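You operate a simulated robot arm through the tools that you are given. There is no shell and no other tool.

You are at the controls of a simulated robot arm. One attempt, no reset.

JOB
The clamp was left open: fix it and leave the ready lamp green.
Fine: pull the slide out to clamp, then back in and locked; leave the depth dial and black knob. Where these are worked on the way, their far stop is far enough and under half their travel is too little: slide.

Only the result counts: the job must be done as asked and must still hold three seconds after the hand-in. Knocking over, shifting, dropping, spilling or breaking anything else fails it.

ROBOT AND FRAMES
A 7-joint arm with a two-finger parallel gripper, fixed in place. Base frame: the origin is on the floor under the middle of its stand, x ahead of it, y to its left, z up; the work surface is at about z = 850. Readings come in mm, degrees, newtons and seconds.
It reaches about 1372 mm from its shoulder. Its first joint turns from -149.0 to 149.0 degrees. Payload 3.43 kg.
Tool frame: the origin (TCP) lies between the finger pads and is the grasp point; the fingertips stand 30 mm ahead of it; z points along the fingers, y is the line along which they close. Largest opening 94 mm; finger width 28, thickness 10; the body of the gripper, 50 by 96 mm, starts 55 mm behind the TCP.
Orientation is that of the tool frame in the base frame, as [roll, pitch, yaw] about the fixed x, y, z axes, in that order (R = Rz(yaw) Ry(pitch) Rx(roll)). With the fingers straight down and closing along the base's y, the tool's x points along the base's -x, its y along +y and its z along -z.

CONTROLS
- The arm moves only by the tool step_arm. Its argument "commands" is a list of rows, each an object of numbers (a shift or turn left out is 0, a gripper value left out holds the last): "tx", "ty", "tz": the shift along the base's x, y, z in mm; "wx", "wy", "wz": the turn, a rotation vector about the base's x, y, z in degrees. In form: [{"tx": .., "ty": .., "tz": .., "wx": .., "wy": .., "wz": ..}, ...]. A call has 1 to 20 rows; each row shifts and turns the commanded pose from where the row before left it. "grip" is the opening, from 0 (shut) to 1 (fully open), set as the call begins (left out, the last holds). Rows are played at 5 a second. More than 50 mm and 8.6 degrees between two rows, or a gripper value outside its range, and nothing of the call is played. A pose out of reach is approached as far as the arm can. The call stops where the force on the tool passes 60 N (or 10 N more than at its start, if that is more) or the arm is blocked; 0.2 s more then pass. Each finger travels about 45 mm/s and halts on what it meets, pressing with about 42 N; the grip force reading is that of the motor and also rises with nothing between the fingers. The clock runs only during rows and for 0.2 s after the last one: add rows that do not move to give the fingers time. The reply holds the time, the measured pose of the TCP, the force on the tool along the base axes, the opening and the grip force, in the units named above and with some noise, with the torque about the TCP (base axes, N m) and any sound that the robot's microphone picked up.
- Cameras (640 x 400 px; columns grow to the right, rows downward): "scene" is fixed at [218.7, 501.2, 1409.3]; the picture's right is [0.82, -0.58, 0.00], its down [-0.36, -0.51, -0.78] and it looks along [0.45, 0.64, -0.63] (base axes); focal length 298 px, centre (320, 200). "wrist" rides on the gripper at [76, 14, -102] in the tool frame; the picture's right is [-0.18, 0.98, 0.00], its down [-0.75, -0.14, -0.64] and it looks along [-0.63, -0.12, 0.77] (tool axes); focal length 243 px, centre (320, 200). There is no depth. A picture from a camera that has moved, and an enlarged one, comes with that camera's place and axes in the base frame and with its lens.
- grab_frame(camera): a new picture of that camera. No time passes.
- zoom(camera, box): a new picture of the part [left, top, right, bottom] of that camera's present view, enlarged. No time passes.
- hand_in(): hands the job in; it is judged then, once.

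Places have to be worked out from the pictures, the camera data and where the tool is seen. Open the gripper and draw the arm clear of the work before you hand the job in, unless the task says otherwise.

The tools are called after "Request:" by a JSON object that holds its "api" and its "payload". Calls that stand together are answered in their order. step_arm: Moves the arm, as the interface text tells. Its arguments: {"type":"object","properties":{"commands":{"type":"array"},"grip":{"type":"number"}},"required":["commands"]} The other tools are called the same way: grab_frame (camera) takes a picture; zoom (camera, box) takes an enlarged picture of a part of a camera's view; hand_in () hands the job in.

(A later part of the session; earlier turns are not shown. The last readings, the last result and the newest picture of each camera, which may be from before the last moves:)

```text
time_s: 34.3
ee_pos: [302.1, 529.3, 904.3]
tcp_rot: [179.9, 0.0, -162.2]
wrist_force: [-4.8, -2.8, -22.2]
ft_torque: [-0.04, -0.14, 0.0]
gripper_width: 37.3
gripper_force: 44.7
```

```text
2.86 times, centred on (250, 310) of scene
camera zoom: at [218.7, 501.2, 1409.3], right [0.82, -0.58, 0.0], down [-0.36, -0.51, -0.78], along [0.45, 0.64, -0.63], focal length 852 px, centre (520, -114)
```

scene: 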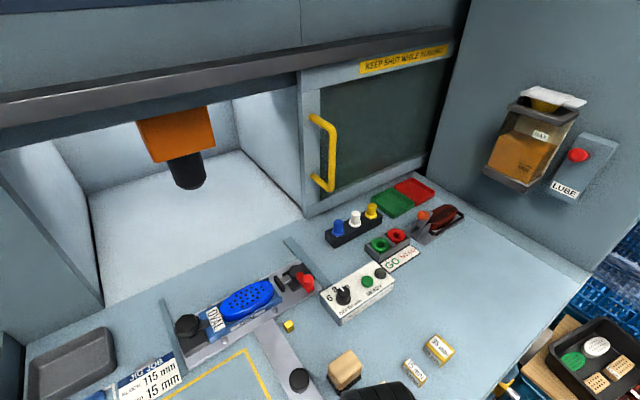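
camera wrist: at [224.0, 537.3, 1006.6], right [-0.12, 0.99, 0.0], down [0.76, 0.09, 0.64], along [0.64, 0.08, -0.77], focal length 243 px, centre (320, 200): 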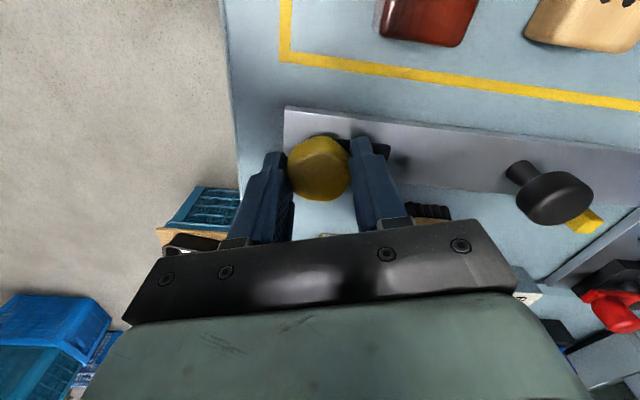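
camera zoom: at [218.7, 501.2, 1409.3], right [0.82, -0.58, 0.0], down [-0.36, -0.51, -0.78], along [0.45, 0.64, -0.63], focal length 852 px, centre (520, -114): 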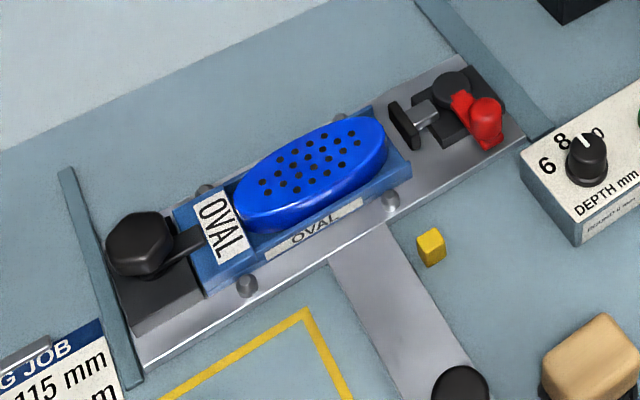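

The slide is out about 260 mm with its front edge 15–20 mm short of the dial box. That is nearly its whole possible travel, so I stop here. I open the fingers, rise straight up and look at the clamp.

Request:
{"api": "step_arm", "payload": {"commands": [{}, {}, {}, {"tz": 5}, {"tz": 15}, {"tz": 20}, {"tz": 20}, {"tz": 20}, {"tz": 20}, {}], "grip": 0.65}}

Request:
{"api": "grab_frame", "payload": {"camera": "wrist"}}

Request:
{"api": "grab_frame", "payload": {"camera": "scene"}}

```text
time_s: 36.5
ee_pos: [302.4, 529.7, 1003.3]
tcp_rot: [179.8, 0.1, -162.2]
wrist_force: [0.4, -0.3, 0.3]
ft_torque: [0.02, -0.03, -0.02]
gripper_width: 61.2
gripper_force: 0.1
```

```text
taken
camera wrist: at [224.4, 519.5, 1106.5], right [-0.12, 0.99, 0.0], down [0.76, 0.09, 0.64], along [0.64, 0.08, -0.77], focal length 243 px, centre (320, 200)
```

wrist: 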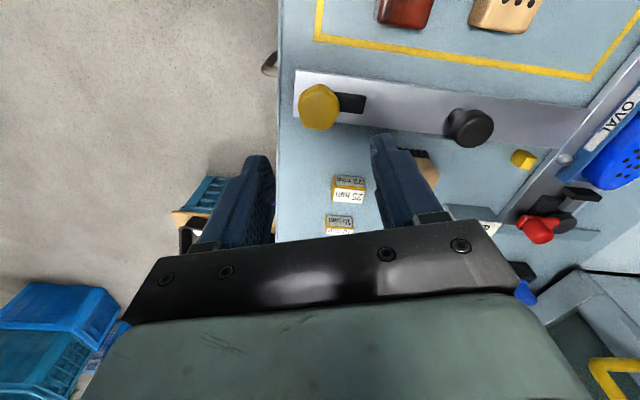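

```text
taken
```

scene: 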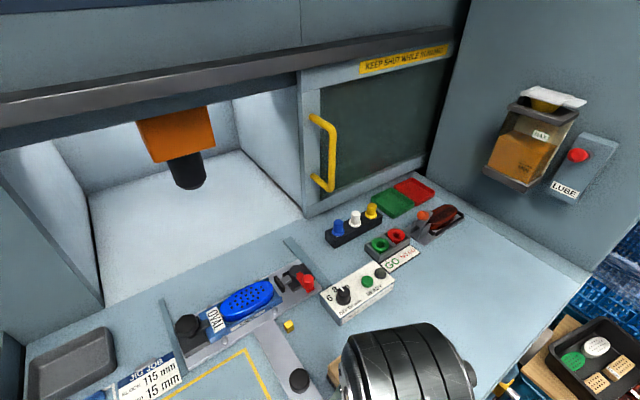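

Released cleanly. I now move back over the slide to look at the clamp from the −x side, straightening the yaw to 180°.

Request:
{"api": "step_arm", "payload": {"commands": [{"ty": 15, "wz": -2}, {"ty": 25, "wz": -2, "tz": 5}, {"ty": 30, "wz": -2, "tz": 5}, {"ty": 30, "wz": -2}, {"ty": 30, "wz": -2}, {"ty": 30, "wz": -2}, {"ty": 30, "wz": -2}, {"ty": 30, "wz": -2}, {"ty": 30, "wz": -2}, {"ty": 30}, {"ty": 20}, {"ty": 10}, {}]}}

Request:
{"api": "grab_frame", "payload": {"camera": "wrist"}}

Request:
{"api": "zoom", "payload": {"camera": "wrist", "box": [260, 100, 420, 220]}}

```text
time_s: 39.3
ee_pos: [302.7, 839.8, 1013.1]
tcp_rot: [179.8, 0.1, 179.7]
wrist_force: [0.6, -0.7, -0.8]
ft_torque: [-0.02, 0.02, -0.01]
gripper_width: 60.8
gripper_force: 0.0
```

```text
taken
camera wrist: at [225.2, 854.2, 1116.0], right [0.19, 0.98, 0.0], down [0.75, -0.15, 0.64], along [0.63, -0.12, -0.77], focal length 243 px, centre (320, 200)
```

wrist: 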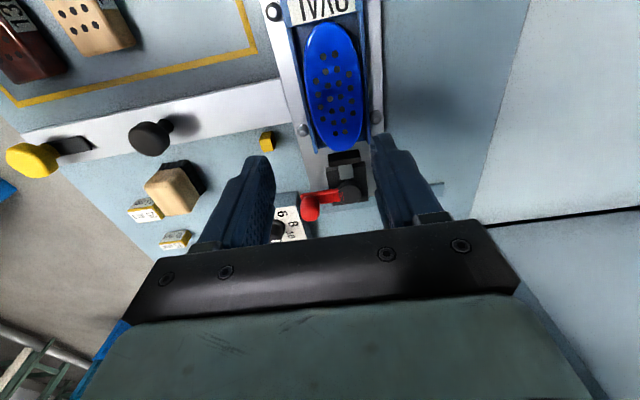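

```text
3.33 times, centred on (340, 160) of wrist
camera zoom: at [225.2, 854.2, 1116.0], right [0.19, 0.98, 0.0], down [0.75, -0.15, 0.64], along [0.63, -0.12, -0.77], focal length 809 px, centre (253, 333)
```

zoom: 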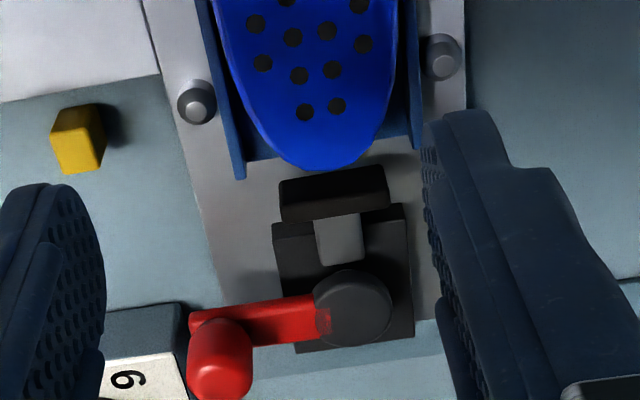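

The pivot disc is at about (404, 855, 892) and the red handle stands at about (408, 809, 890–915), pointing −y across the rod. The natural closed pose is in line pointing +x, since −x would hit the jig. I move above the handle with yaw 90° so the fingers can straddle it in x.

Request:
{"api": "step_arm", "payload": {"commands": [{"tx": 4, "ty": -1, "wz": -4}, {"tx": 8, "ty": -2.5, "wz": -6.5}, {"tx": 8, "ty": -2.5, "wz": -6.5}, {"tx": 8, "ty": -2.5, "wz": -6.5}, {"tx": 8, "ty": -2.5, "wz": -6.5}, {"tx": 8, "ty": -2.5, "wz": -6.5}, {"tx": 8, "ty": -2.5, "wz": -6.5}, {"tx": 8, "ty": -2.5, "wz": -6.5}, {"tx": 8, "ty": -2.5, "wz": -6.5}, {"tx": 8, "ty": -2.5, "wz": -6.5}, {"tx": 8, "ty": -2.5, "wz": -6.5}, {"tx": 8, "ty": -2.5, "wz": -6.5}, {"tx": 8, "ty": -2.5, "wz": -6.5}, {"tx": 5, "ty": -1, "wz": -6.5}, {"wz": -1}, {}]}}

Request:
{"api": "grab_frame", "payload": {"camera": "wrist"}}

Request:
{"api": "zoom", "payload": {"camera": "wrist", "box": [250, 40, 410, 160]}}

```text
time_s: 42.7
ee_pos: [406.4, 807.4, 1013.9]
tcp_rot: [179.8, 0.0, 90.2]
wrist_force: [0.1, 0.0, -1.0]
ft_torque: [0.02, 0.04, -0.04]
gripper_width: 61.1
gripper_force: 0.1
```

```text
taken
camera wrist: at [419.6, 884.1, 1116.6], right [0.98, -0.18, 0.0], down [-0.14, -0.75, 0.64], along [-0.11, -0.63, -0.77], focal length 243 px, centre (320, 200)
```

wrist: 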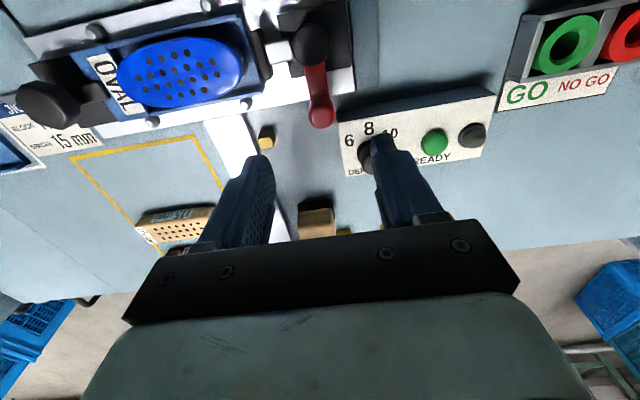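

```text
3.33 times, centred on (330, 100) of wrist
camera zoom: at [419.6, 884.1, 1116.6], right [0.98, -0.18, 0.0], down [-0.14, -0.75, 0.64], along [-0.11, -0.63, -0.77], focal length 809 px, centre (287, 533)
```

zoom: 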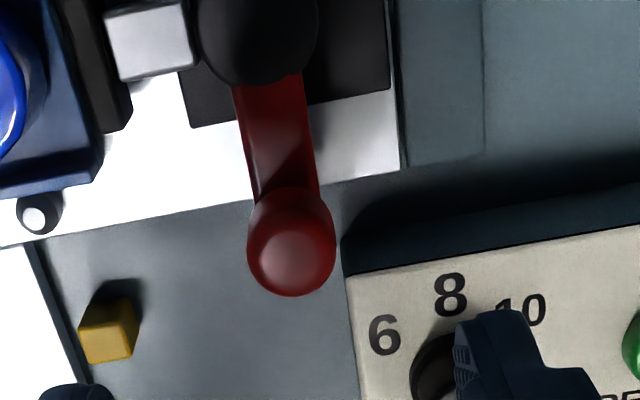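

The handle knob is about 22 mm across at (408, 808), top near z≈914. I narrow the opening to about 36 mm and descend around it, keeping the fingertips near z≈893, above the dial box top (883).

Request:
{"api": "step_arm", "payload": {"commands": [{"tx": 1.6, "ty": 0.6}, {}, {"tz": -15}, {"tz": -20}, {"tz": -20}, {"tz": -16}, {"tz": -8}, {}], "grip": 0.38}}

Request:
{"api": "grab_frame", "payload": {"camera": "wrist"}}

Request:
{"api": "grab_frame", "payload": {"camera": "scene"}}

```text
time_s: 44.5
ee_pos: [408.4, 807.6, 934.8]
tcp_rot: [179.8, 0.0, 90.3]
wrist_force: [0.1, 0.7, 0.5]
ft_torque: [-0.03, 0.01, 0.02]
gripper_width: 35.8
gripper_force: 0.1
```

```text
taken
camera wrist: at [421.3, 884.8, 1037.7], right [0.98, -0.18, 0.0], down [-0.14, -0.75, 0.64], along [-0.11, -0.63, -0.77], focal length 243 px, centre (320, 200)
```

wrist: 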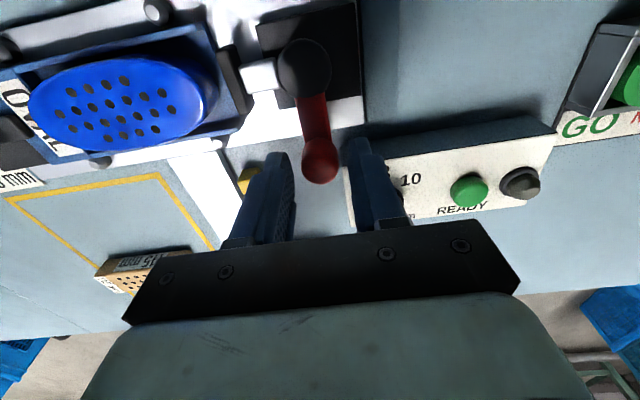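

```text
taken
```

scene: 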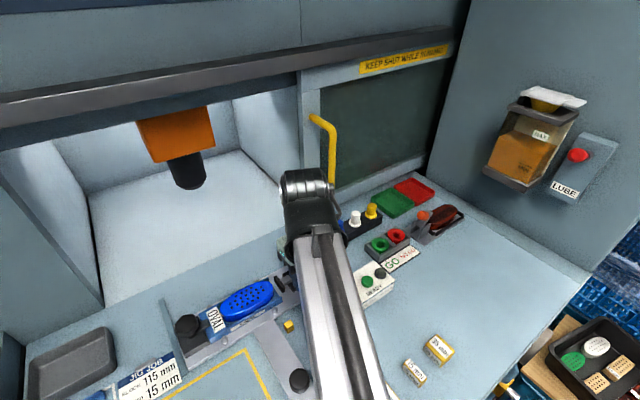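

The knob is centered between the pads. I lower the final 12 mm.

Request:
{"api": "step_arm", "payload": {"commands": [{"tz": -6}, {"tz": -6}, {}]}}

Request:
{"api": "zoom", "payload": {"camera": "wrist", "box": [220, 40, 420, 220]}}

```text
time_s: 45.3
ee_pos: [407.9, 808.9, 922.6]
tcp_rot: [179.7, 0.1, 90.4]
wrist_force: [0.8, 0.0, -0.2]
ft_torque: [0.0, 0.0, -0.01]
gripper_width: 35.7
gripper_force: 0.0
```

```text
2.22 times, centred on (320, 130) of wrist
camera zoom: at [421.2, 885.0, 1025.6], right [0.98, -0.18, 0.0], down [-0.14, -0.75, 0.64], along [-0.11, -0.63, -0.77], focal length 539 px, centre (320, 356)
```

zoom: 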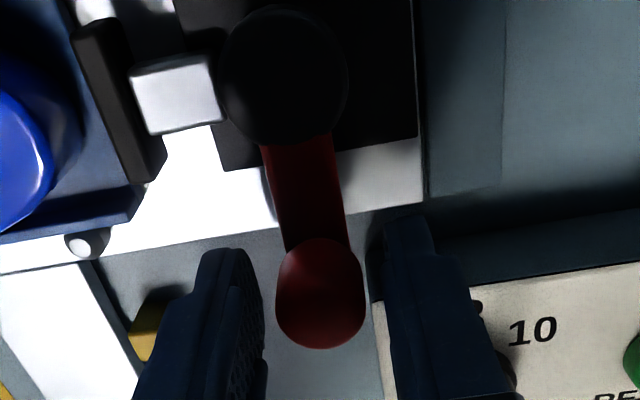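

The fingers straddle the handle. I push it gently toward +x to test whether it swings that way.

Request:
{"api": "step_arm", "payload": {"commands": [{"tx": 4}, {"tx": 4}, {"tx": 3}, {"tx": 3}, {}]}}

Request:
{"api": "zoom", "payload": {"camera": "wrist", "box": [220, 40, 420, 220]}}

```text
time_s: 46.5
ee_pos: [422.3, 808.2, 922.8]
tcp_rot: [179.8, -0.1, 90.2]
wrist_force: [-0.3, -1.3, 0.5]
ft_torque: [0.02, 0.01, -0.03]
gripper_width: 35.8
gripper_force: 0.1
```

```text
2.22 times, centred on (320, 130) of wrist
camera zoom: at [435.3, 884.8, 1025.7], right [0.98, -0.18, 0.0], down [-0.14, -0.75, 0.64], along [-0.11, -0.63, -0.77], focal length 539 px, centre (320, 356)
```

zoom: 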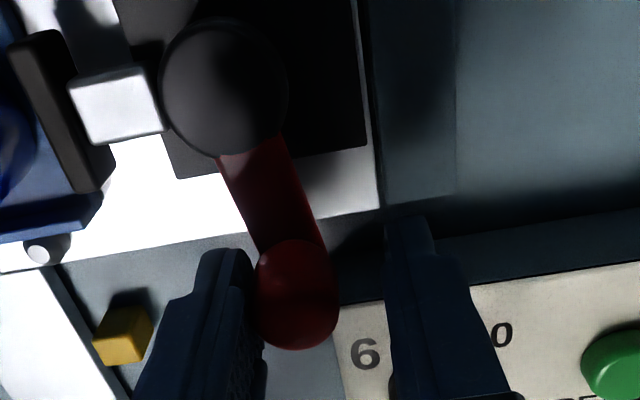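

It swings freely toward +x, with the lever about 9° round. I follow the arc about the pivot (radius ≈47 mm), turning the wrist with it, in stages.

Request:
{"api": "step_arm", "payload": {"commands": [{"ty": 1.5, "wz": 7}, {"ty": 1.5, "wz": 7}, {"tx": 4.5, "ty": 2.2, "wz": 6}, {"tx": 4.3, "ty": 2.6, "wz": 6}, {"tx": 4, "ty": 3, "wz": 6}, {"tx": 3.6, "ty": 3.5, "wz": 6}, {}]}}

Request:
{"api": "grab_frame", "payload": {"camera": "wrist"}}

Request:
{"api": "zoom", "payload": {"camera": "wrist", "box": [220, 40, 420, 220]}}

```text
time_s: 48.1
ee_pos: [438.3, 823.1, 923.7]
tcp_rot: [179.8, 0.1, 128.4]
wrist_force: [-0.1, 0.6, -0.9]
ft_torque: [0.02, 0.02, 0.0]
gripper_width: 35.8
gripper_force: 0.0
```

```text
taken
camera wrist: at [401.7, 891.2, 1025.8], right [0.88, 0.47, 0.0], down [0.35, -0.68, 0.64], along [0.3, -0.57, -0.77], focal length 243 px, centre (320, 200)
```

wrist: 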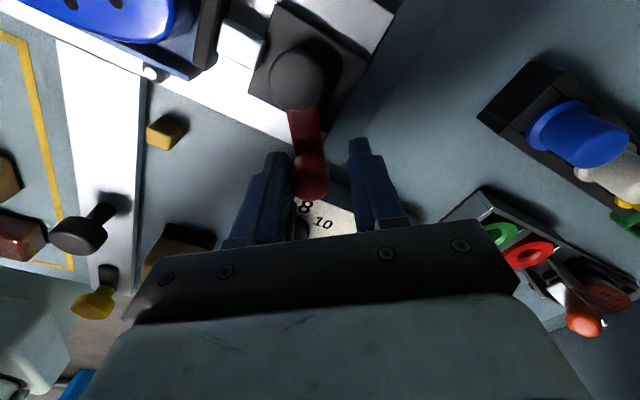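

```text
2.22 times, centred on (320, 130) of wrist
camera zoom: at [401.7, 891.2, 1025.8], right [0.88, 0.47, 0.0], down [0.35, -0.68, 0.64], along [0.3, -0.57, -0.77], focal length 539 px, centre (320, 356)
```

zoom: 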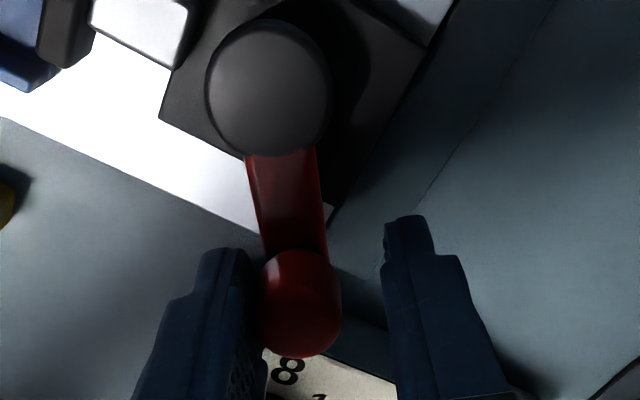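

The handle follows with no resistance. I continue along the arc.

Request:
{"api": "step_arm", "payload": {"commands": [{"tx": 3.3, "ty": 3.8, "wz": 6}, {"tx": 2.9, "ty": 4.2, "wz": 6}, {"tx": 2.4, "ty": 4.3, "wz": 6}, {"tx": 1.9, "ty": 4.7, "wz": 6}, {"tx": 1.4, "ty": 4.8, "wz": 6}, {}]}}

Request:
{"api": "grab_frame", "payload": {"camera": "wrist"}}

Request:
{"api": "zoom", "payload": {"camera": "scene", "box": [230, 240, 350, 330]}}

```text
time_s: 49.5
ee_pos: [450.1, 845.5, 921.8]
tcp_rot: [179.8, 0.0, 158.4]
wrist_force: [-0.2, 0.0, 0.0]
ft_torque: [0.03, 0.01, -0.02]
gripper_width: 35.8
gripper_force: 0.0
```

```text
taken
camera wrist: at [384.1, 885.8, 1025.5], right [0.53, 0.85, 0.0], down [0.65, -0.41, 0.64], along [0.54, -0.34, -0.77], focal length 243 px, centre (320, 200)
```

wrist: 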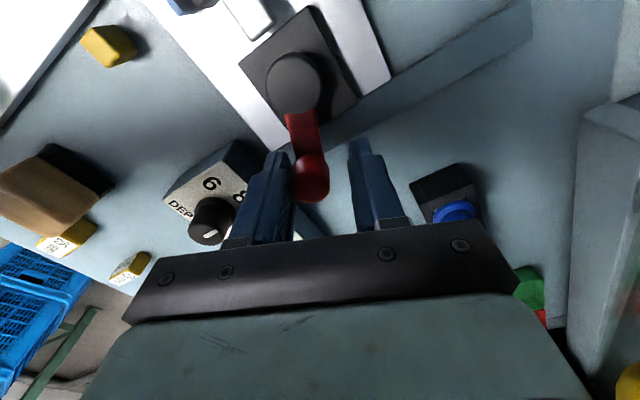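

```text
4.44 times, centred on (290, 285) of scene
camera zoom: at [218.7, 501.2, 1409.3], right [0.82, -0.58, 0.0], down [-0.36, -0.51, -0.78], along [0.45, 0.64, -0.63], focal length 1324 px, centre (453, -178)
```

zoom: 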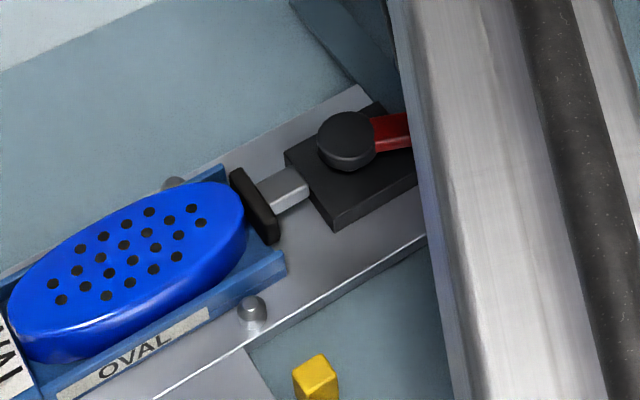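

The rod is extending and the pad is nearly at the jig, so this is the clamping direction. I continue to the end of the swing and watch for resistance.

Request:
{"api": "step_arm", "payload": {"commands": [{"tx": 1, "ty": 4.9, "wz": 6}, {"tx": 0.4, "ty": 5.1, "wz": 6}, {"tx": -0.1, "ty": 5, "wz": 6}, {}]}}

Request:
{"api": "grab_frame", "payload": {"camera": "wrist"}}

Request:
{"api": "zoom", "payload": {"camera": "scene", "box": [230, 240, 350, 330]}}

```text
time_s: 50.5
ee_pos: [451.7, 857.0, 923.2]
tcp_rot: [179.8, 0.0, 176.3]
wrist_force: [-2.1, -5.6, 0.3]
ft_torque: [-0.14, 0.05, -0.09]
gripper_width: 39.2
gripper_force: 2.9
```

```text
taken
camera wrist: at [375.9, 877.9, 1025.9], right [0.25, 0.97, 0.0], down [0.74, -0.19, 0.64], along [0.62, -0.16, -0.77], focal length 243 px, centre (320, 200)
```

wrist: 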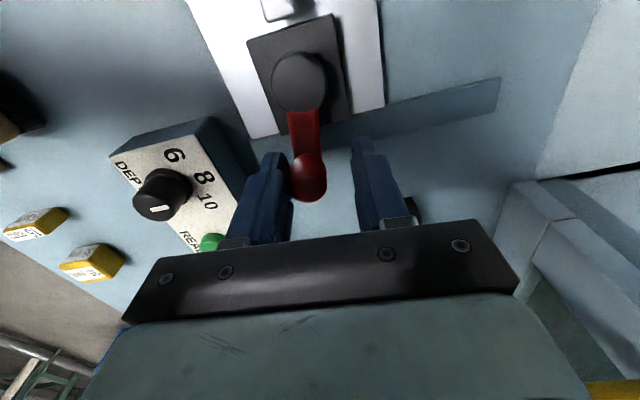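

```text
4.44 times, centred on (290, 285) of scene
camera zoom: at [218.7, 501.2, 1409.3], right [0.82, -0.58, 0.0], down [-0.36, -0.51, -0.78], along [0.45, 0.64, -0.63], focal length 1324 px, centre (453, -178)
```

zoom: 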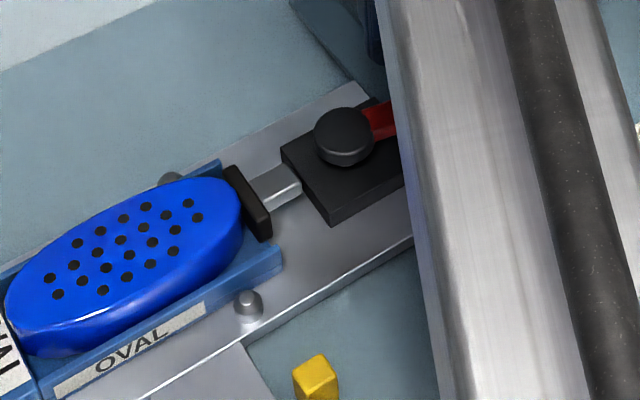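

The pad has reached the jig, and the finger was spread slightly (39 mm) as resistance appeared. The slide crept about 4 mm in +y. I back off to center on the handle knob and close firmly so I can drive it with torque instead of pushing the slide.

Request:
{"api": "step_arm", "payload": {"commands": [{"tx": -0.3, "ty": -4.3}, {"tx": -0.3, "ty": -4.3}, {}]}}

Request:
{"api": "zoom", "payload": {"camera": "wrist", "box": [220, 40, 420, 220]}}

```text
time_s: 51.3
ee_pos: [451.6, 850.3, 923.2]
tcp_rot: [179.7, 0.1, 176.3]
wrist_force: [0.1, 0.0, -1.0]
ft_torque: [0.01, -0.01, 0.03]
gripper_width: 36.0
gripper_force: 0.1
```

```text
2.22 times, centred on (320, 130) of wrist
camera zoom: at [375.6, 870.1, 1025.7], right [0.25, 0.97, 0.0], down [0.74, -0.19, 0.64], along [0.62, -0.16, -0.77], focal length 539 px, centre (320, 356)
```

zoom: 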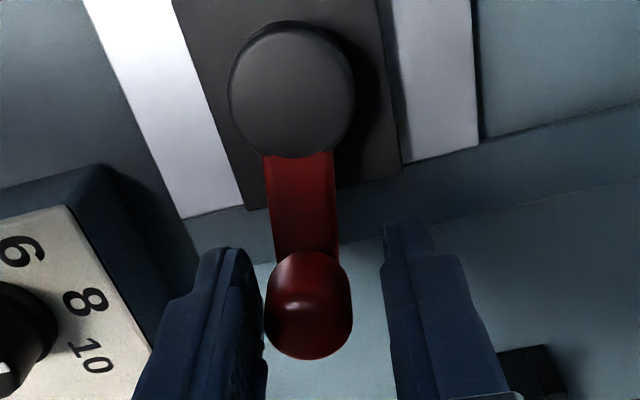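

The knob is about 4 mm to the −y side of center. I shift onto it and close firmly.

Request:
{"api": "step_arm", "payload": {"commands": [{"tx": -1, "ty": -4}, {}]}}

Request:
{"api": "step_arm", "payload": {"commands": [{}, {}, {}, {}], "grip": 0}}

Request:
{"api": "zoom", "payload": {"camera": "wrist", "box": [220, 40, 420, 220]}}

Request:
{"api": "zoom", "payload": {"camera": "scene", "box": [230, 240, 350, 330]}}

```text
time_s: 51.9
ee_pos: [450.0, 847.1, 921.9]
tcp_rot: [179.8, 0.1, 176.3]
wrist_force: [-0.2, 0.3, 0.8]
ft_torque: [0.03, 0.0, 0.03]
gripper_width: 35.7
gripper_force: 0.0
```

```text
time_s: 52.9
ee_pos: [451.4, 845.9, 922.4]
tcp_rot: [179.8, 0.1, 176.3]
wrist_force: [1.0, 0.5, 0.8]
ft_torque: [0.06, 0.02, -0.06]
gripper_width: 22.2
gripper_force: 45.5
```

```text
2.22 times, centred on (320, 130) of wrist
camera zoom: at [374.4, 865.9, 1025.6], right [0.25, 0.97, 0.0], down [0.74, -0.19, 0.64], along [0.62, -0.16, -0.77], focal length 539 px, centre (320, 356)
```

zoom: 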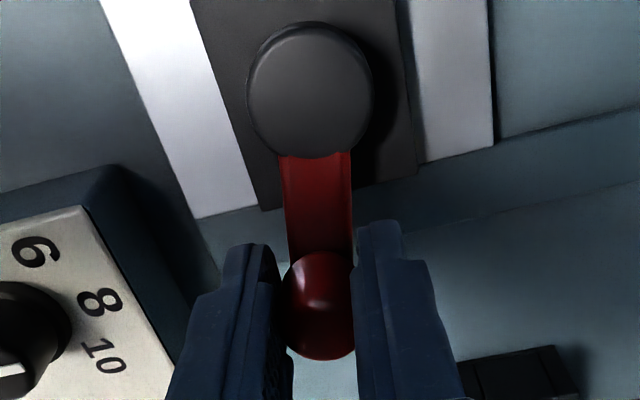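

```text
4.44 times, centred on (290, 285) of scene
camera zoom: at [218.7, 501.2, 1409.3], right [0.82, -0.58, 0.0], down [-0.36, -0.51, -0.78], along [0.45, 0.64, -0.63], focal length 1324 px, centre (453, -178)
```

zoom: 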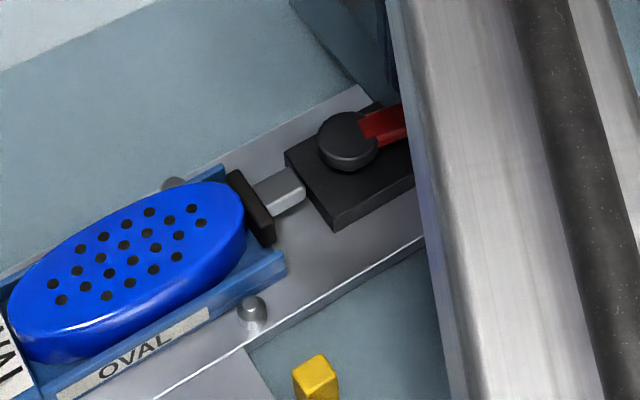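

I have a firm grip at 22 mm and the slide is back at its out position. I now swing the handle through the last ~12° about the pivot, with a little extra wrist rotation for torque.

Request:
{"api": "step_arm", "payload": {"commands": [{"tx": 0.3, "ty": 1.7, "wz": 3}, {"tx": 0.3, "ty": 1.7, "wz": 3}, {}]}}

Request:
{"api": "zoom", "payload": {"camera": "scene", "box": [230, 240, 350, 330]}}

Request:
{"api": "zoom", "payload": {"camera": "wrist", "box": [220, 40, 420, 220]}}

```text
time_s: 53.7
ee_pos: [451.0, 848.7, 922.4]
tcp_rot: [179.8, 0.1, -177.7]
wrist_force: [1.3, -6.8, 0.5]
ft_torque: [0.03, -0.07, -1.14]
gripper_width: 23.4
gripper_force: 44.7
```

```text
4.44 times, centred on (290, 285) of scene
camera zoom: at [218.7, 501.2, 1409.3], right [0.82, -0.58, 0.0], down [-0.36, -0.51, -0.78], along [0.45, 0.64, -0.63], focal length 1324 px, centre (453, -178)
```

zoom: 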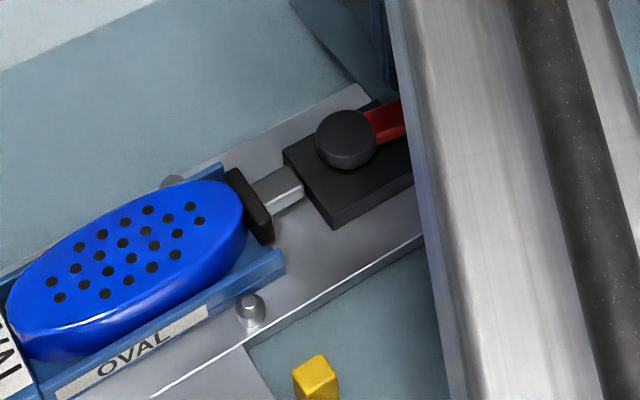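

```text
2.22 times, centred on (320, 130) of wrist
camera zoom: at [373.9, 860.6, 1025.6], right [0.14, 0.99, 0.0], down [0.76, -0.11, 0.64], along [0.64, -0.09, -0.77], focal length 539 px, centre (320, 356)
```

zoom: 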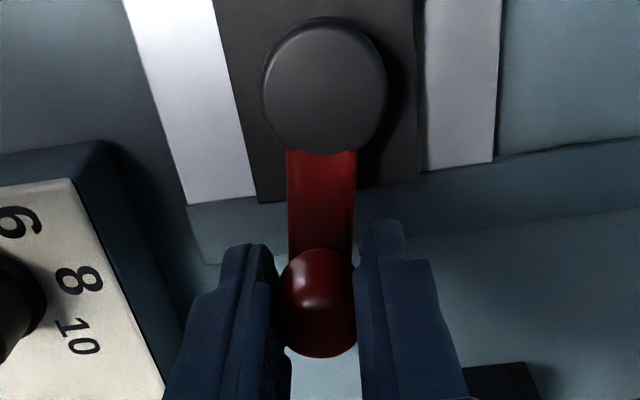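

The lever resists with about 1.5 Nm, as expected from the clamp loading up, and the grip holds. I continue a few more degrees.

Request:
{"api": "step_arm", "payload": {"commands": [{"tx": 0.2, "ty": 1.7, "wz": 3}, {"tx": 0.1, "ty": 1.7, "wz": 3}, {}]}}

Request:
{"api": "zoom", "payload": {"camera": "scene", "box": [230, 240, 350, 330]}}

Request:
{"api": "zoom", "payload": {"camera": "wrist", "box": [220, 40, 420, 220]}}

```text
time_s: 54.5
ee_pos: [451.9, 852.5, 922.9]
tcp_rot: [179.8, 0.1, -171.8]
wrist_force: [10.4, -4.6, 2.0]
ft_torque: [-0.12, -0.16, -1.58]
gripper_width: 25.3
gripper_force: 45.1
```

```text
4.44 times, centred on (290, 285) of scene
camera zoom: at [218.7, 501.2, 1409.3], right [0.82, -0.58, 0.0], down [-0.36, -0.51, -0.78], along [0.45, 0.64, -0.63], focal length 1324 px, centre (453, -178)
```

zoom: 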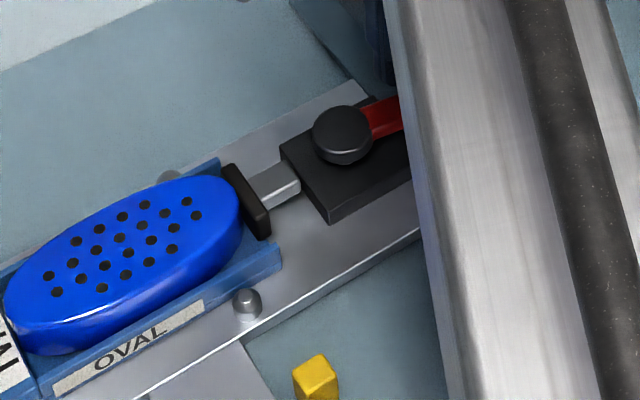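

```text
2.22 times, centred on (320, 130) of wrist
camera zoom: at [374.2, 856.3, 1025.6], right [0.04, 1.0, 0.0], down [0.76, -0.03, 0.64], along [0.64, -0.02, -0.77], focal length 539 px, centre (320, 356)
```

zoom: 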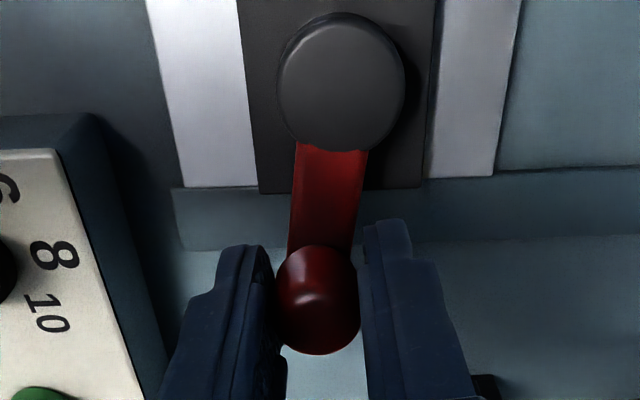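

The gripper is now twisting relative to the lever and the slide creeps again, so the lever may be at its closed stop. I look closely at the pad against the jig.

Request:
{"api": "zoom", "payload": {"camera": "scene", "box": [255, 265, 305, 300]}}

Request:
{"api": "grab_frame", "payload": {"camera": "wrist"}}

Request:
{"api": "zoom", "payload": {"camera": "wrist", "box": [260, 0, 400, 90]}}

```text
11.43 times, centred on (280, 282) of scene
camera zoom: at [218.7, 501.2, 1409.3], right [0.82, -0.58, 0.0], down [-0.36, -0.51, -0.78], along [0.45, 0.64, -0.63], focal length 3406 px, centre (777, -743)
```

zoom: 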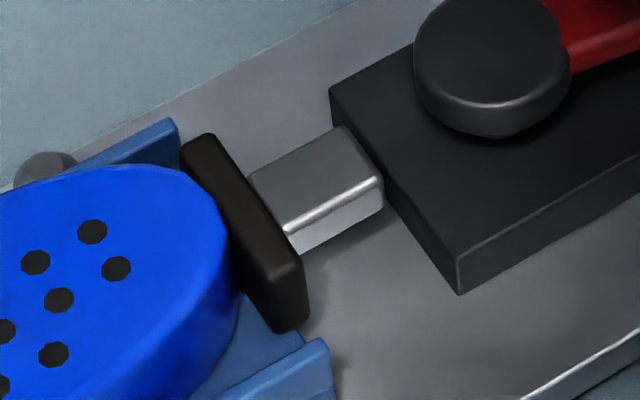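

```text
taken
camera wrist: at [374.2, 856.3, 1025.6], right [0.04, 1.0, 0.0], down [0.76, -0.03, 0.64], along [0.64, -0.02, -0.77], focal length 243 px, centre (320, 200)
```

wrist: 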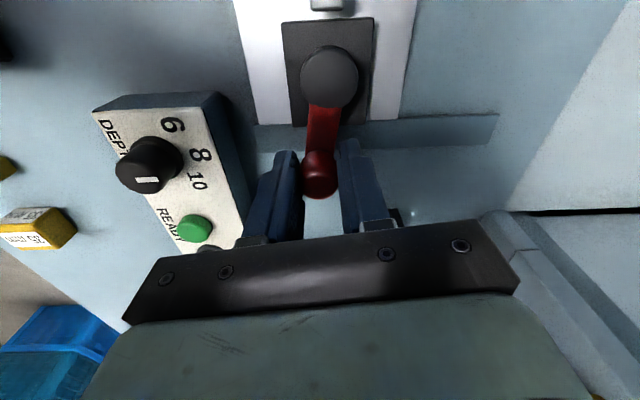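

```text
4.44 times, centred on (330, 45) of wrist
camera zoom: at [374.2, 856.3, 1025.6], right [0.04, 1.0, 0.0], down [0.76, -0.03, 0.64], along [0.64, -0.02, -0.77], focal length 1078 px, centre (276, 889)
```

zoom: 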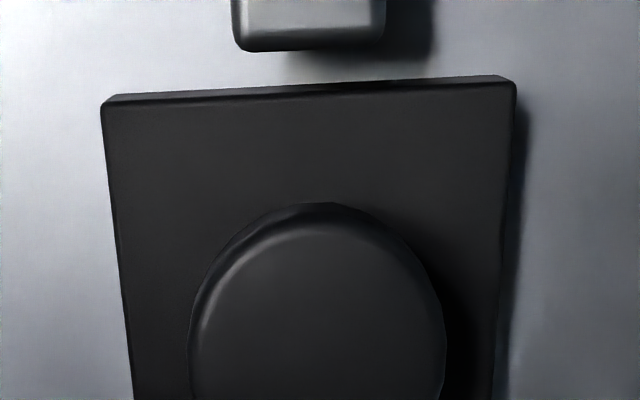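

The pad is against the blue oval piece and the lever reads about −9° from in line, with about 1.8 Nm resisting. That looks like the closed stop. I relieve the twist and see whether the lever stays.

Request:
{"api": "step_arm", "payload": {"commands": [{"wz": -4, "ty": -1}, {"wz": -4, "ty": -1}, {"wz": -3, "ty": -1}, {}]}}

Request:
{"api": "grab_frame", "payload": {"camera": "wrist"}}

Request:
{"api": "zoom", "payload": {"camera": "scene", "box": [255, 265, 305, 300]}}

```text
time_s: 55.5
ee_pos: [450.5, 850.2, 924.7]
tcp_rot: [179.8, 0.1, 177.3]
wrist_force: [12.0, -1.9, 3.5]
ft_torque: [0.04, -0.53, 0.04]
gripper_width: 22.3
gripper_force: 44.7
```

```text
taken
camera wrist: at [375.1, 867.7, 1025.7], right [0.23, 0.97, 0.0], down [0.75, -0.18, 0.64], along [0.63, -0.15, -0.77], focal length 243 px, centre (320, 200)
```

wrist: 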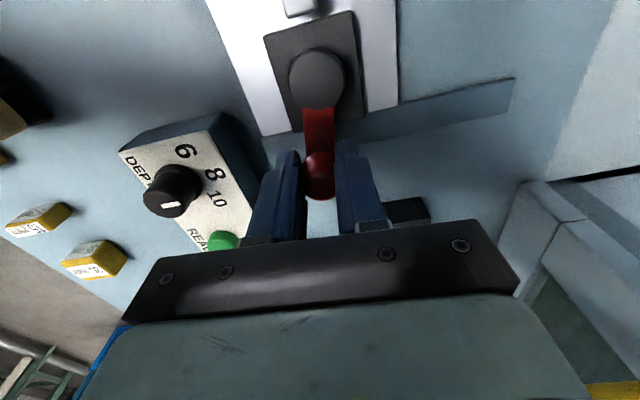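

```text
11.43 times, centred on (280, 282) of scene
camera zoom: at [218.7, 501.2, 1409.3], right [0.82, -0.58, 0.0], down [-0.36, -0.51, -0.78], along [0.45, 0.64, -0.63], focal length 3406 px, centre (777, -743)
```

zoom: 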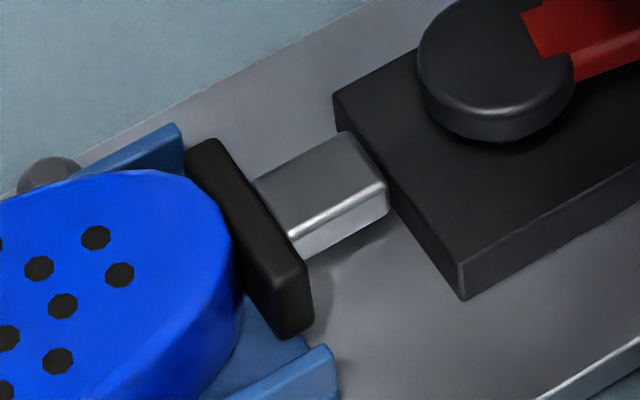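

The torque is gone and the lever stays put, with the rod at the same extension whether loaded or relaxed, so it is at its closed stop. I release, lift clear, and inspect the pad contact from another side.

Request:
{"api": "step_arm", "payload": {"commands": [{}, {}, {"tz": 8}, {"tz": 15}, {"tz": 20}, {"tz": 20}, {"tz": 20}, {}], "grip": 0.4}}

Request:
{"api": "grab_frame", "payload": {"camera": "scene"}}

Request:
{"api": "zoom", "payload": {"camera": "wrist", "box": [220, 0, 420, 150]}}

```text
time_s: 57.3
ee_pos: [450.5, 851.5, 1005.2]
tcp_rot: [179.8, 0.1, 177.4]
wrist_force: [-0.1, -0.8, 0.4]
ft_torque: [-0.01, 0.0, 0.04]
gripper_width: 37.6
gripper_force: 0.0
```

```text
taken
```

scene: 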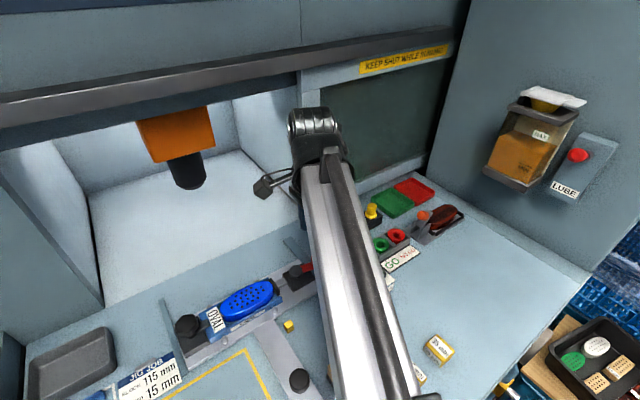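

```text
2.67 times, centred on (320, 75) of wrist
camera zoom: at [375.1, 868.3, 1109.3], right [0.23, 0.97, 0.0], down [0.75, -0.18, 0.64], along [0.63, -0.15, -0.77], focal length 647 px, centre (320, 533)
```

zoom: 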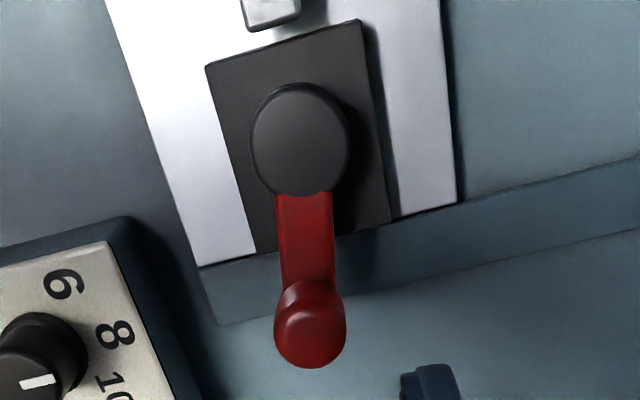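

The lever rests about 9° short of exactly in line. I swing the camera to the +y side to check the pad gap directly.

Request:
{"api": "step_arm", "payload": {"commands": [{"tx": -4, "ty": 1, "wz": -4}, {"tx": -7, "ty": 1.5, "wz": -6.5}, {"tx": -7, "ty": 1.5, "wz": -6.5}, {"tx": -7, "ty": 1.5, "wz": -6.5}, {"tx": -7, "ty": 1.5, "wz": -6.5}, {"tx": -7, "ty": 1.5, "wz": -6.5}, {"tx": -7, "ty": 1.5, "wz": -6.5}, {"tx": -7, "ty": 1.5, "wz": -6.5}, {"tx": -7, "ty": 1.5, "wz": -6.5}, {"tx": -7, "ty": 1.5, "wz": -6.5}, {"tx": -7, "ty": 1.5, "wz": -6.5}, {"tx": -4, "ty": 1.5, "wz": -6.5}, {"wz": -6}, {}]}}

Request:
{"api": "grab_frame", "payload": {"camera": "wrist"}}

Request:
{"api": "zoom", "payload": {"camera": "wrist", "box": [240, 70, 400, 180]}}

Request:
{"api": "zoom", "payload": {"camera": "scene", "box": [220, 240, 400, 340]}}

```text
time_s: 60.3
ee_pos: [374.4, 866.8, 1005.8]
tcp_rot: [179.8, 0.0, 95.7]
wrist_force: [0.5, 0.1, 0.5]
ft_torque: [0.04, 0.02, 0.02]
gripper_width: 37.7
gripper_force: 0.0
```

```text
taken
camera wrist: at [378.9, 945.7, 1108.3], right [1.0, -0.09, 0.0], down [-0.07, -0.76, 0.64], along [-0.05, -0.64, -0.77], focal length 243 px, centre (320, 200)
```

wrist: 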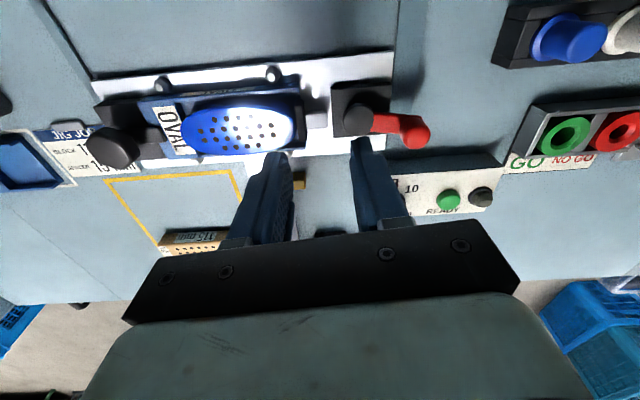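

```text
3.64 times, centred on (320, 125) of wrist
camera zoom: at [378.9, 945.7, 1108.3], right [1.0, -0.09, 0.0], down [-0.07, -0.76, 0.64], along [-0.05, -0.64, -0.77], focal length 882 px, centre (320, 473)
```

zoom: 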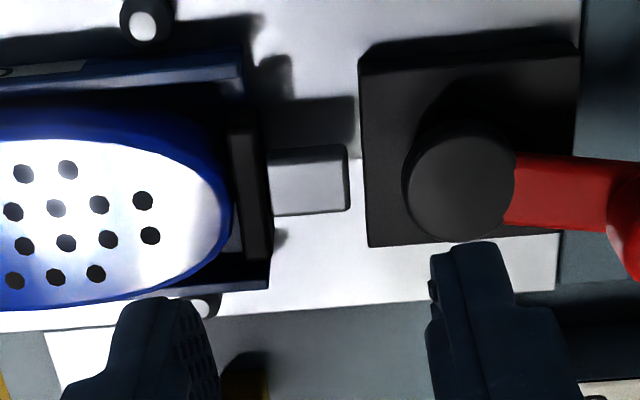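

```text
3.56 times, centred on (310, 290) of scene
camera zoom: at [218.7, 501.2, 1409.3], right [0.82, -0.58, 0.0], down [-0.36, -0.51, -0.78], along [0.45, 0.64, -0.63], focal length 1060 px, centre (356, -120)
```

zoom: 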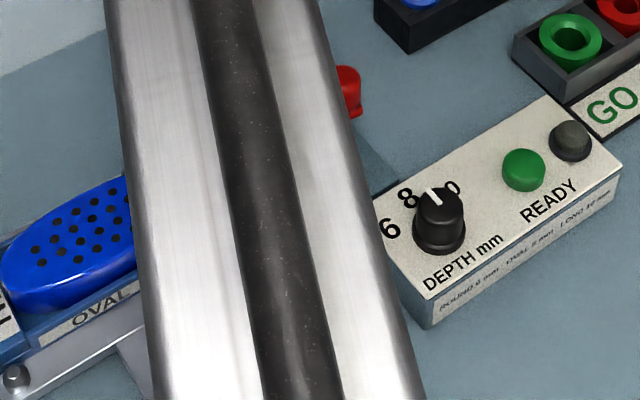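

The pad now sits inside the carrier channel against the blue piece, so the clamp is closed. I return to the yellow knob at its pulled-out position, using the same yaw (198°) I released it with.

Request:
{"api": "step_arm", "payload": {"commands": [{"tx": -2, "ty": -8, "wz": 4}, {"tx": -4.4, "ty": -20, "wz": 6.3}, {"tx": -4.4, "ty": -20, "wz": 6.3}, {"tx": -4.4, "ty": -20, "wz": 6.3}, {"tx": -4.4, "ty": -20, "wz": 6.3}, {"tx": -4.4, "ty": -20, "wz": 6.3}, {"tx": -4.4, "ty": -20, "wz": 6.3}, {"tx": -4.4, "ty": -20, "wz": 6.3}, {"tx": -4.4, "ty": -20, "wz": 6.3}, {"tx": -4.4, "ty": -20, "wz": 6.3}, {"tx": -4.4, "ty": -20, "wz": 6.3}, {"tx": -4.4, "ty": -20, "wz": 6.3}, {"tx": -4.4, "ty": -20, "wz": 6.3}, {"tx": -4.4, "ty": -20, "wz": 6.3}, {"tx": -4.4, "ty": -20, "wz": 6.3}, {"tx": -4.4, "ty": -20, "wz": 6.3}, {"tx": -4, "ty": -20, "wz": 4}, {"ty": -9}, {}], "grip": 0.65}}

Request:
{"api": "grab_frame", "payload": {"camera": "wrist"}}

Request:
{"api": "grab_frame", "payload": {"camera": "scene"}}

```text
time_s: 64.3
ee_pos: [300.8, 530.0, 1005.3]
tcp_rot: [179.8, 0.1, -161.8]
wrist_force: [0.4, -0.6, -0.2]
ft_torque: [0.0, 0.0, -0.02]
gripper_width: 61.3
gripper_force: 0.0
```

```text
taken
camera wrist: at [223.7, 519.9, 1108.5], right [-0.13, 0.99, 0.0], down [0.76, 0.1, 0.64], along [0.64, 0.09, -0.77], focal length 243 px, centre (320, 200)
```

wrist: 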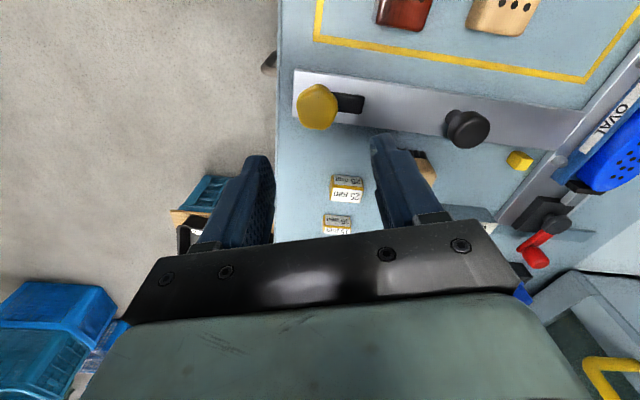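

```text
taken
```

scene: 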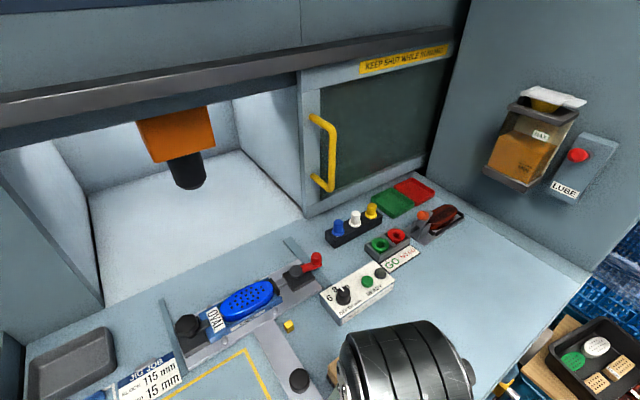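

The knob appears in the same place relative to the gripper as when I released it. I check the clamp lever from the scene camera, which now has a clear view.

Request:
{"api": "zoom", "payload": {"camera": "scene", "box": [240, 240, 340, 310]}}

Request:
{"api": "zoom", "payload": {"camera": "wrist", "box": [280, 60, 400, 140]}}

```text
5.71 times, centred on (290, 275) of scene
camera zoom: at [218.7, 501.2, 1409.3], right [0.82, -0.58, 0.0], down [-0.36, -0.51, -0.78], along [0.45, 0.64, -0.63], focal length 1703 px, centre (491, -229)
```

zoom: 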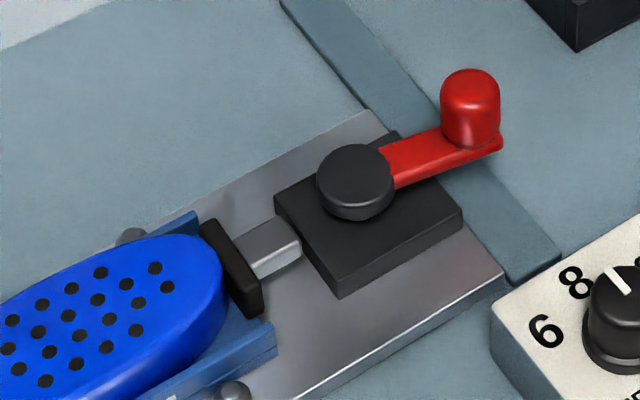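

```text
5.00 times, centred on (340, 100) of wrist
camera zoom: at [223.7, 519.9, 1108.5], right [-0.13, 0.99, 0.0], down [0.76, 0.1, 0.64], along [0.64, 0.09, -0.77], focal length 1213 px, centre (220, 700)
```

zoom: 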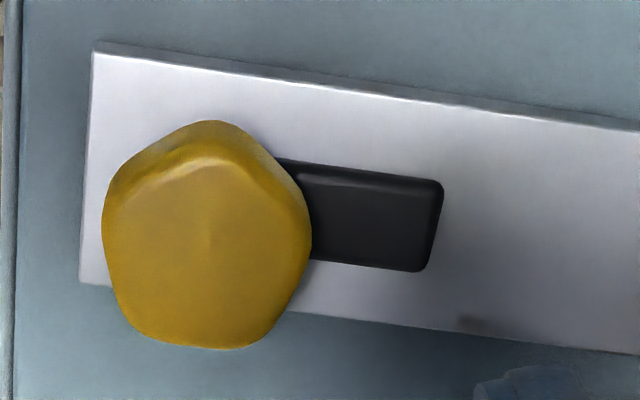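

The latch is aligned along the bar and the clamp lever looks in place. I descend around the yellow knob at the same spot and close.

Request:
{"api": "step_arm", "payload": {"commands": [{"tx": 1.2, "ty": -0.5}, {"tz": -20}, {"tz": -22}, {"tz": -22}, {"tz": -20}, {"tz": -12}, {"tz": -5.5}, {}]}}

Request:
{"api": "zoom", "payload": {"camera": "wrist", "box": [220, 90, 420, 230]}}

```text
time_s: 66.1
ee_pos: [301.9, 529.9, 904.1]
tcp_rot: [179.8, 0.1, -161.7]
wrist_force: [-0.1, 0.0, 0.2]
ft_torque: [-0.02, 0.01, -0.02]
gripper_width: 61.2
gripper_force: 0.1
```

```text
2.86 times, centred on (320, 160) of wrist
camera zoom: at [224.5, 519.8, 1007.3], right [-0.13, 0.99, 0.0], down [0.76, 0.1, 0.64], along [0.64, 0.09, -0.77], focal length 693 px, centre (320, 314)
```

zoom: 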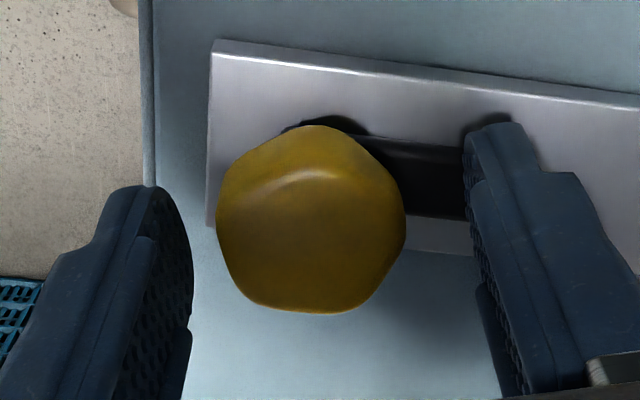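

The knob is about 2 mm toward −y. I shift slightly and close on it.

Request:
{"api": "step_arm", "payload": {"commands": [{"ty": -2}, {}]}}

Request:
{"api": "step_arm", "payload": {"commands": [{}, {}, {}, {}, {}], "grip": 0}}

Request:
{"api": "zoom", "payload": {"camera": "wrist", "box": [220, 90, 420, 230]}}

```text
time_s: 66.7
ee_pos: [302.1, 527.0, 903.6]
tcp_rot: [179.7, 0.0, -161.7]
wrist_force: [-0.4, 0.1, 0.2]
ft_torque: [0.01, -0.05, 0.0]
gripper_width: 61.2
gripper_force: 0.1
```

```text
time_s: 67.9
ee_pos: [301.5, 527.6, 904.1]
tcp_rot: [179.9, 0.0, -161.7]
wrist_force: [-1.2, 2.6, 0.2]
ft_torque: [0.03, 0.02, -0.03]
gripper_width: 37.4
gripper_force: 45.7
```

```text
2.86 times, centred on (320, 160) of wrist
camera zoom: at [224.6, 518.0, 1007.2], right [-0.13, 0.99, 0.0], down [0.76, 0.1, 0.64], along [0.64, 0.09, -0.77], focal length 693 px, centre (320, 314)
```

zoom: 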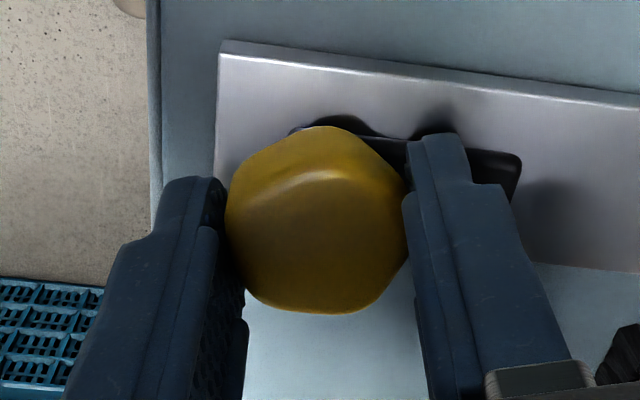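

I have the knob firmly again. I push the slide back in, in stages, watching the side loads.

Request:
{"api": "step_arm", "payload": {"commands": [{"ty": 3}, {"ty": 6}, {"ty": 9}, {"ty": 9}, {"ty": 9}, {"ty": 9}, {"ty": 9}, {"ty": 6}, {}]}}

Request:
{"api": "zoom", "payload": {"camera": "scene", "box": [200, 220, 360, 320]}}

```text
time_s: 69.9
ee_pos: [301.6, 589.6, 903.4]
tcp_rot: [179.8, 0.0, -161.7]
wrist_force: [-1.9, 0.3, -5.2]
ft_torque: [-0.02, -0.21, 0.01]
gripper_width: 37.1
gripper_force: 45.0
```

```text
4.00 times, centred on (280, 270) of scene
camera zoom: at [218.7, 501.2, 1409.3], right [0.82, -0.58, 0.0], down [-0.36, -0.51, -0.78], along [0.45, 0.64, -0.63], focal length 1192 px, centre (480, -80)
```

zoom: 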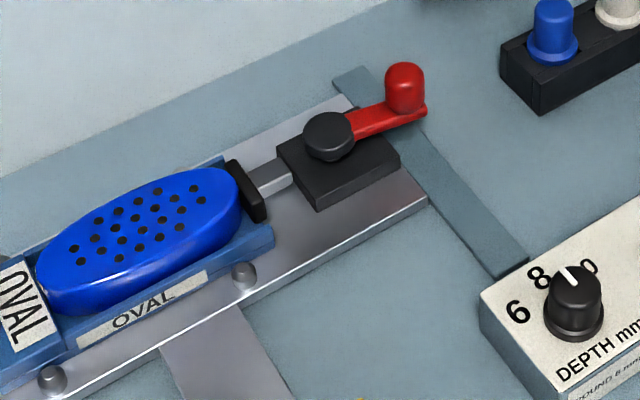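

The slide moves in smoothly and the lever stays closed. I continue.

Request:
{"api": "step_arm", "payload": {"commands": [{"ty": 4}, {"ty": 8}, {"ty": 9}, {"ty": 9}, {"ty": 9}, {"ty": 9}, {"ty": 9}, {"ty": 9}, {"ty": 9}, {"ty": 5}, {}]}}

Request:
{"api": "zoom", "payload": {"camera": "scene", "box": [160, 180, 360, 320]}}

```text
time_s: 72.3
ee_pos: [301.9, 667.7, 903.6]
tcp_rot: [179.7, 0.0, -161.7]
wrist_force: [-7.6, 0.6, 3.1]
ft_torque: [-0.21, 0.39, 0.04]
gripper_width: 37.2
gripper_force: 45.2
```

```text
2.86 times, centred on (260, 250) of scene
camera zoom: at [218.7, 501.2, 1409.3], right [0.82, -0.58, 0.0], down [-0.36, -0.51, -0.78], along [0.45, 0.64, -0.63], focal length 852 px, centre (491, 57)
```

zoom: 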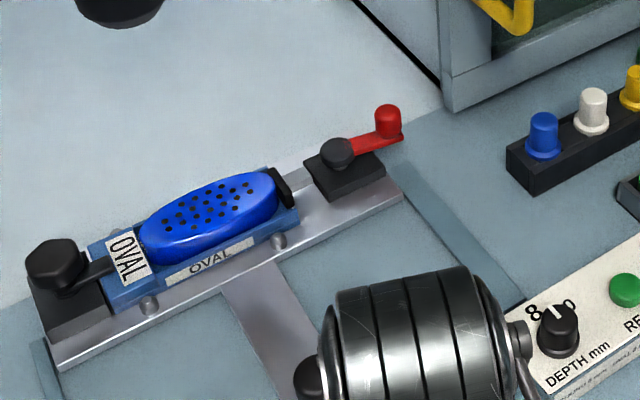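

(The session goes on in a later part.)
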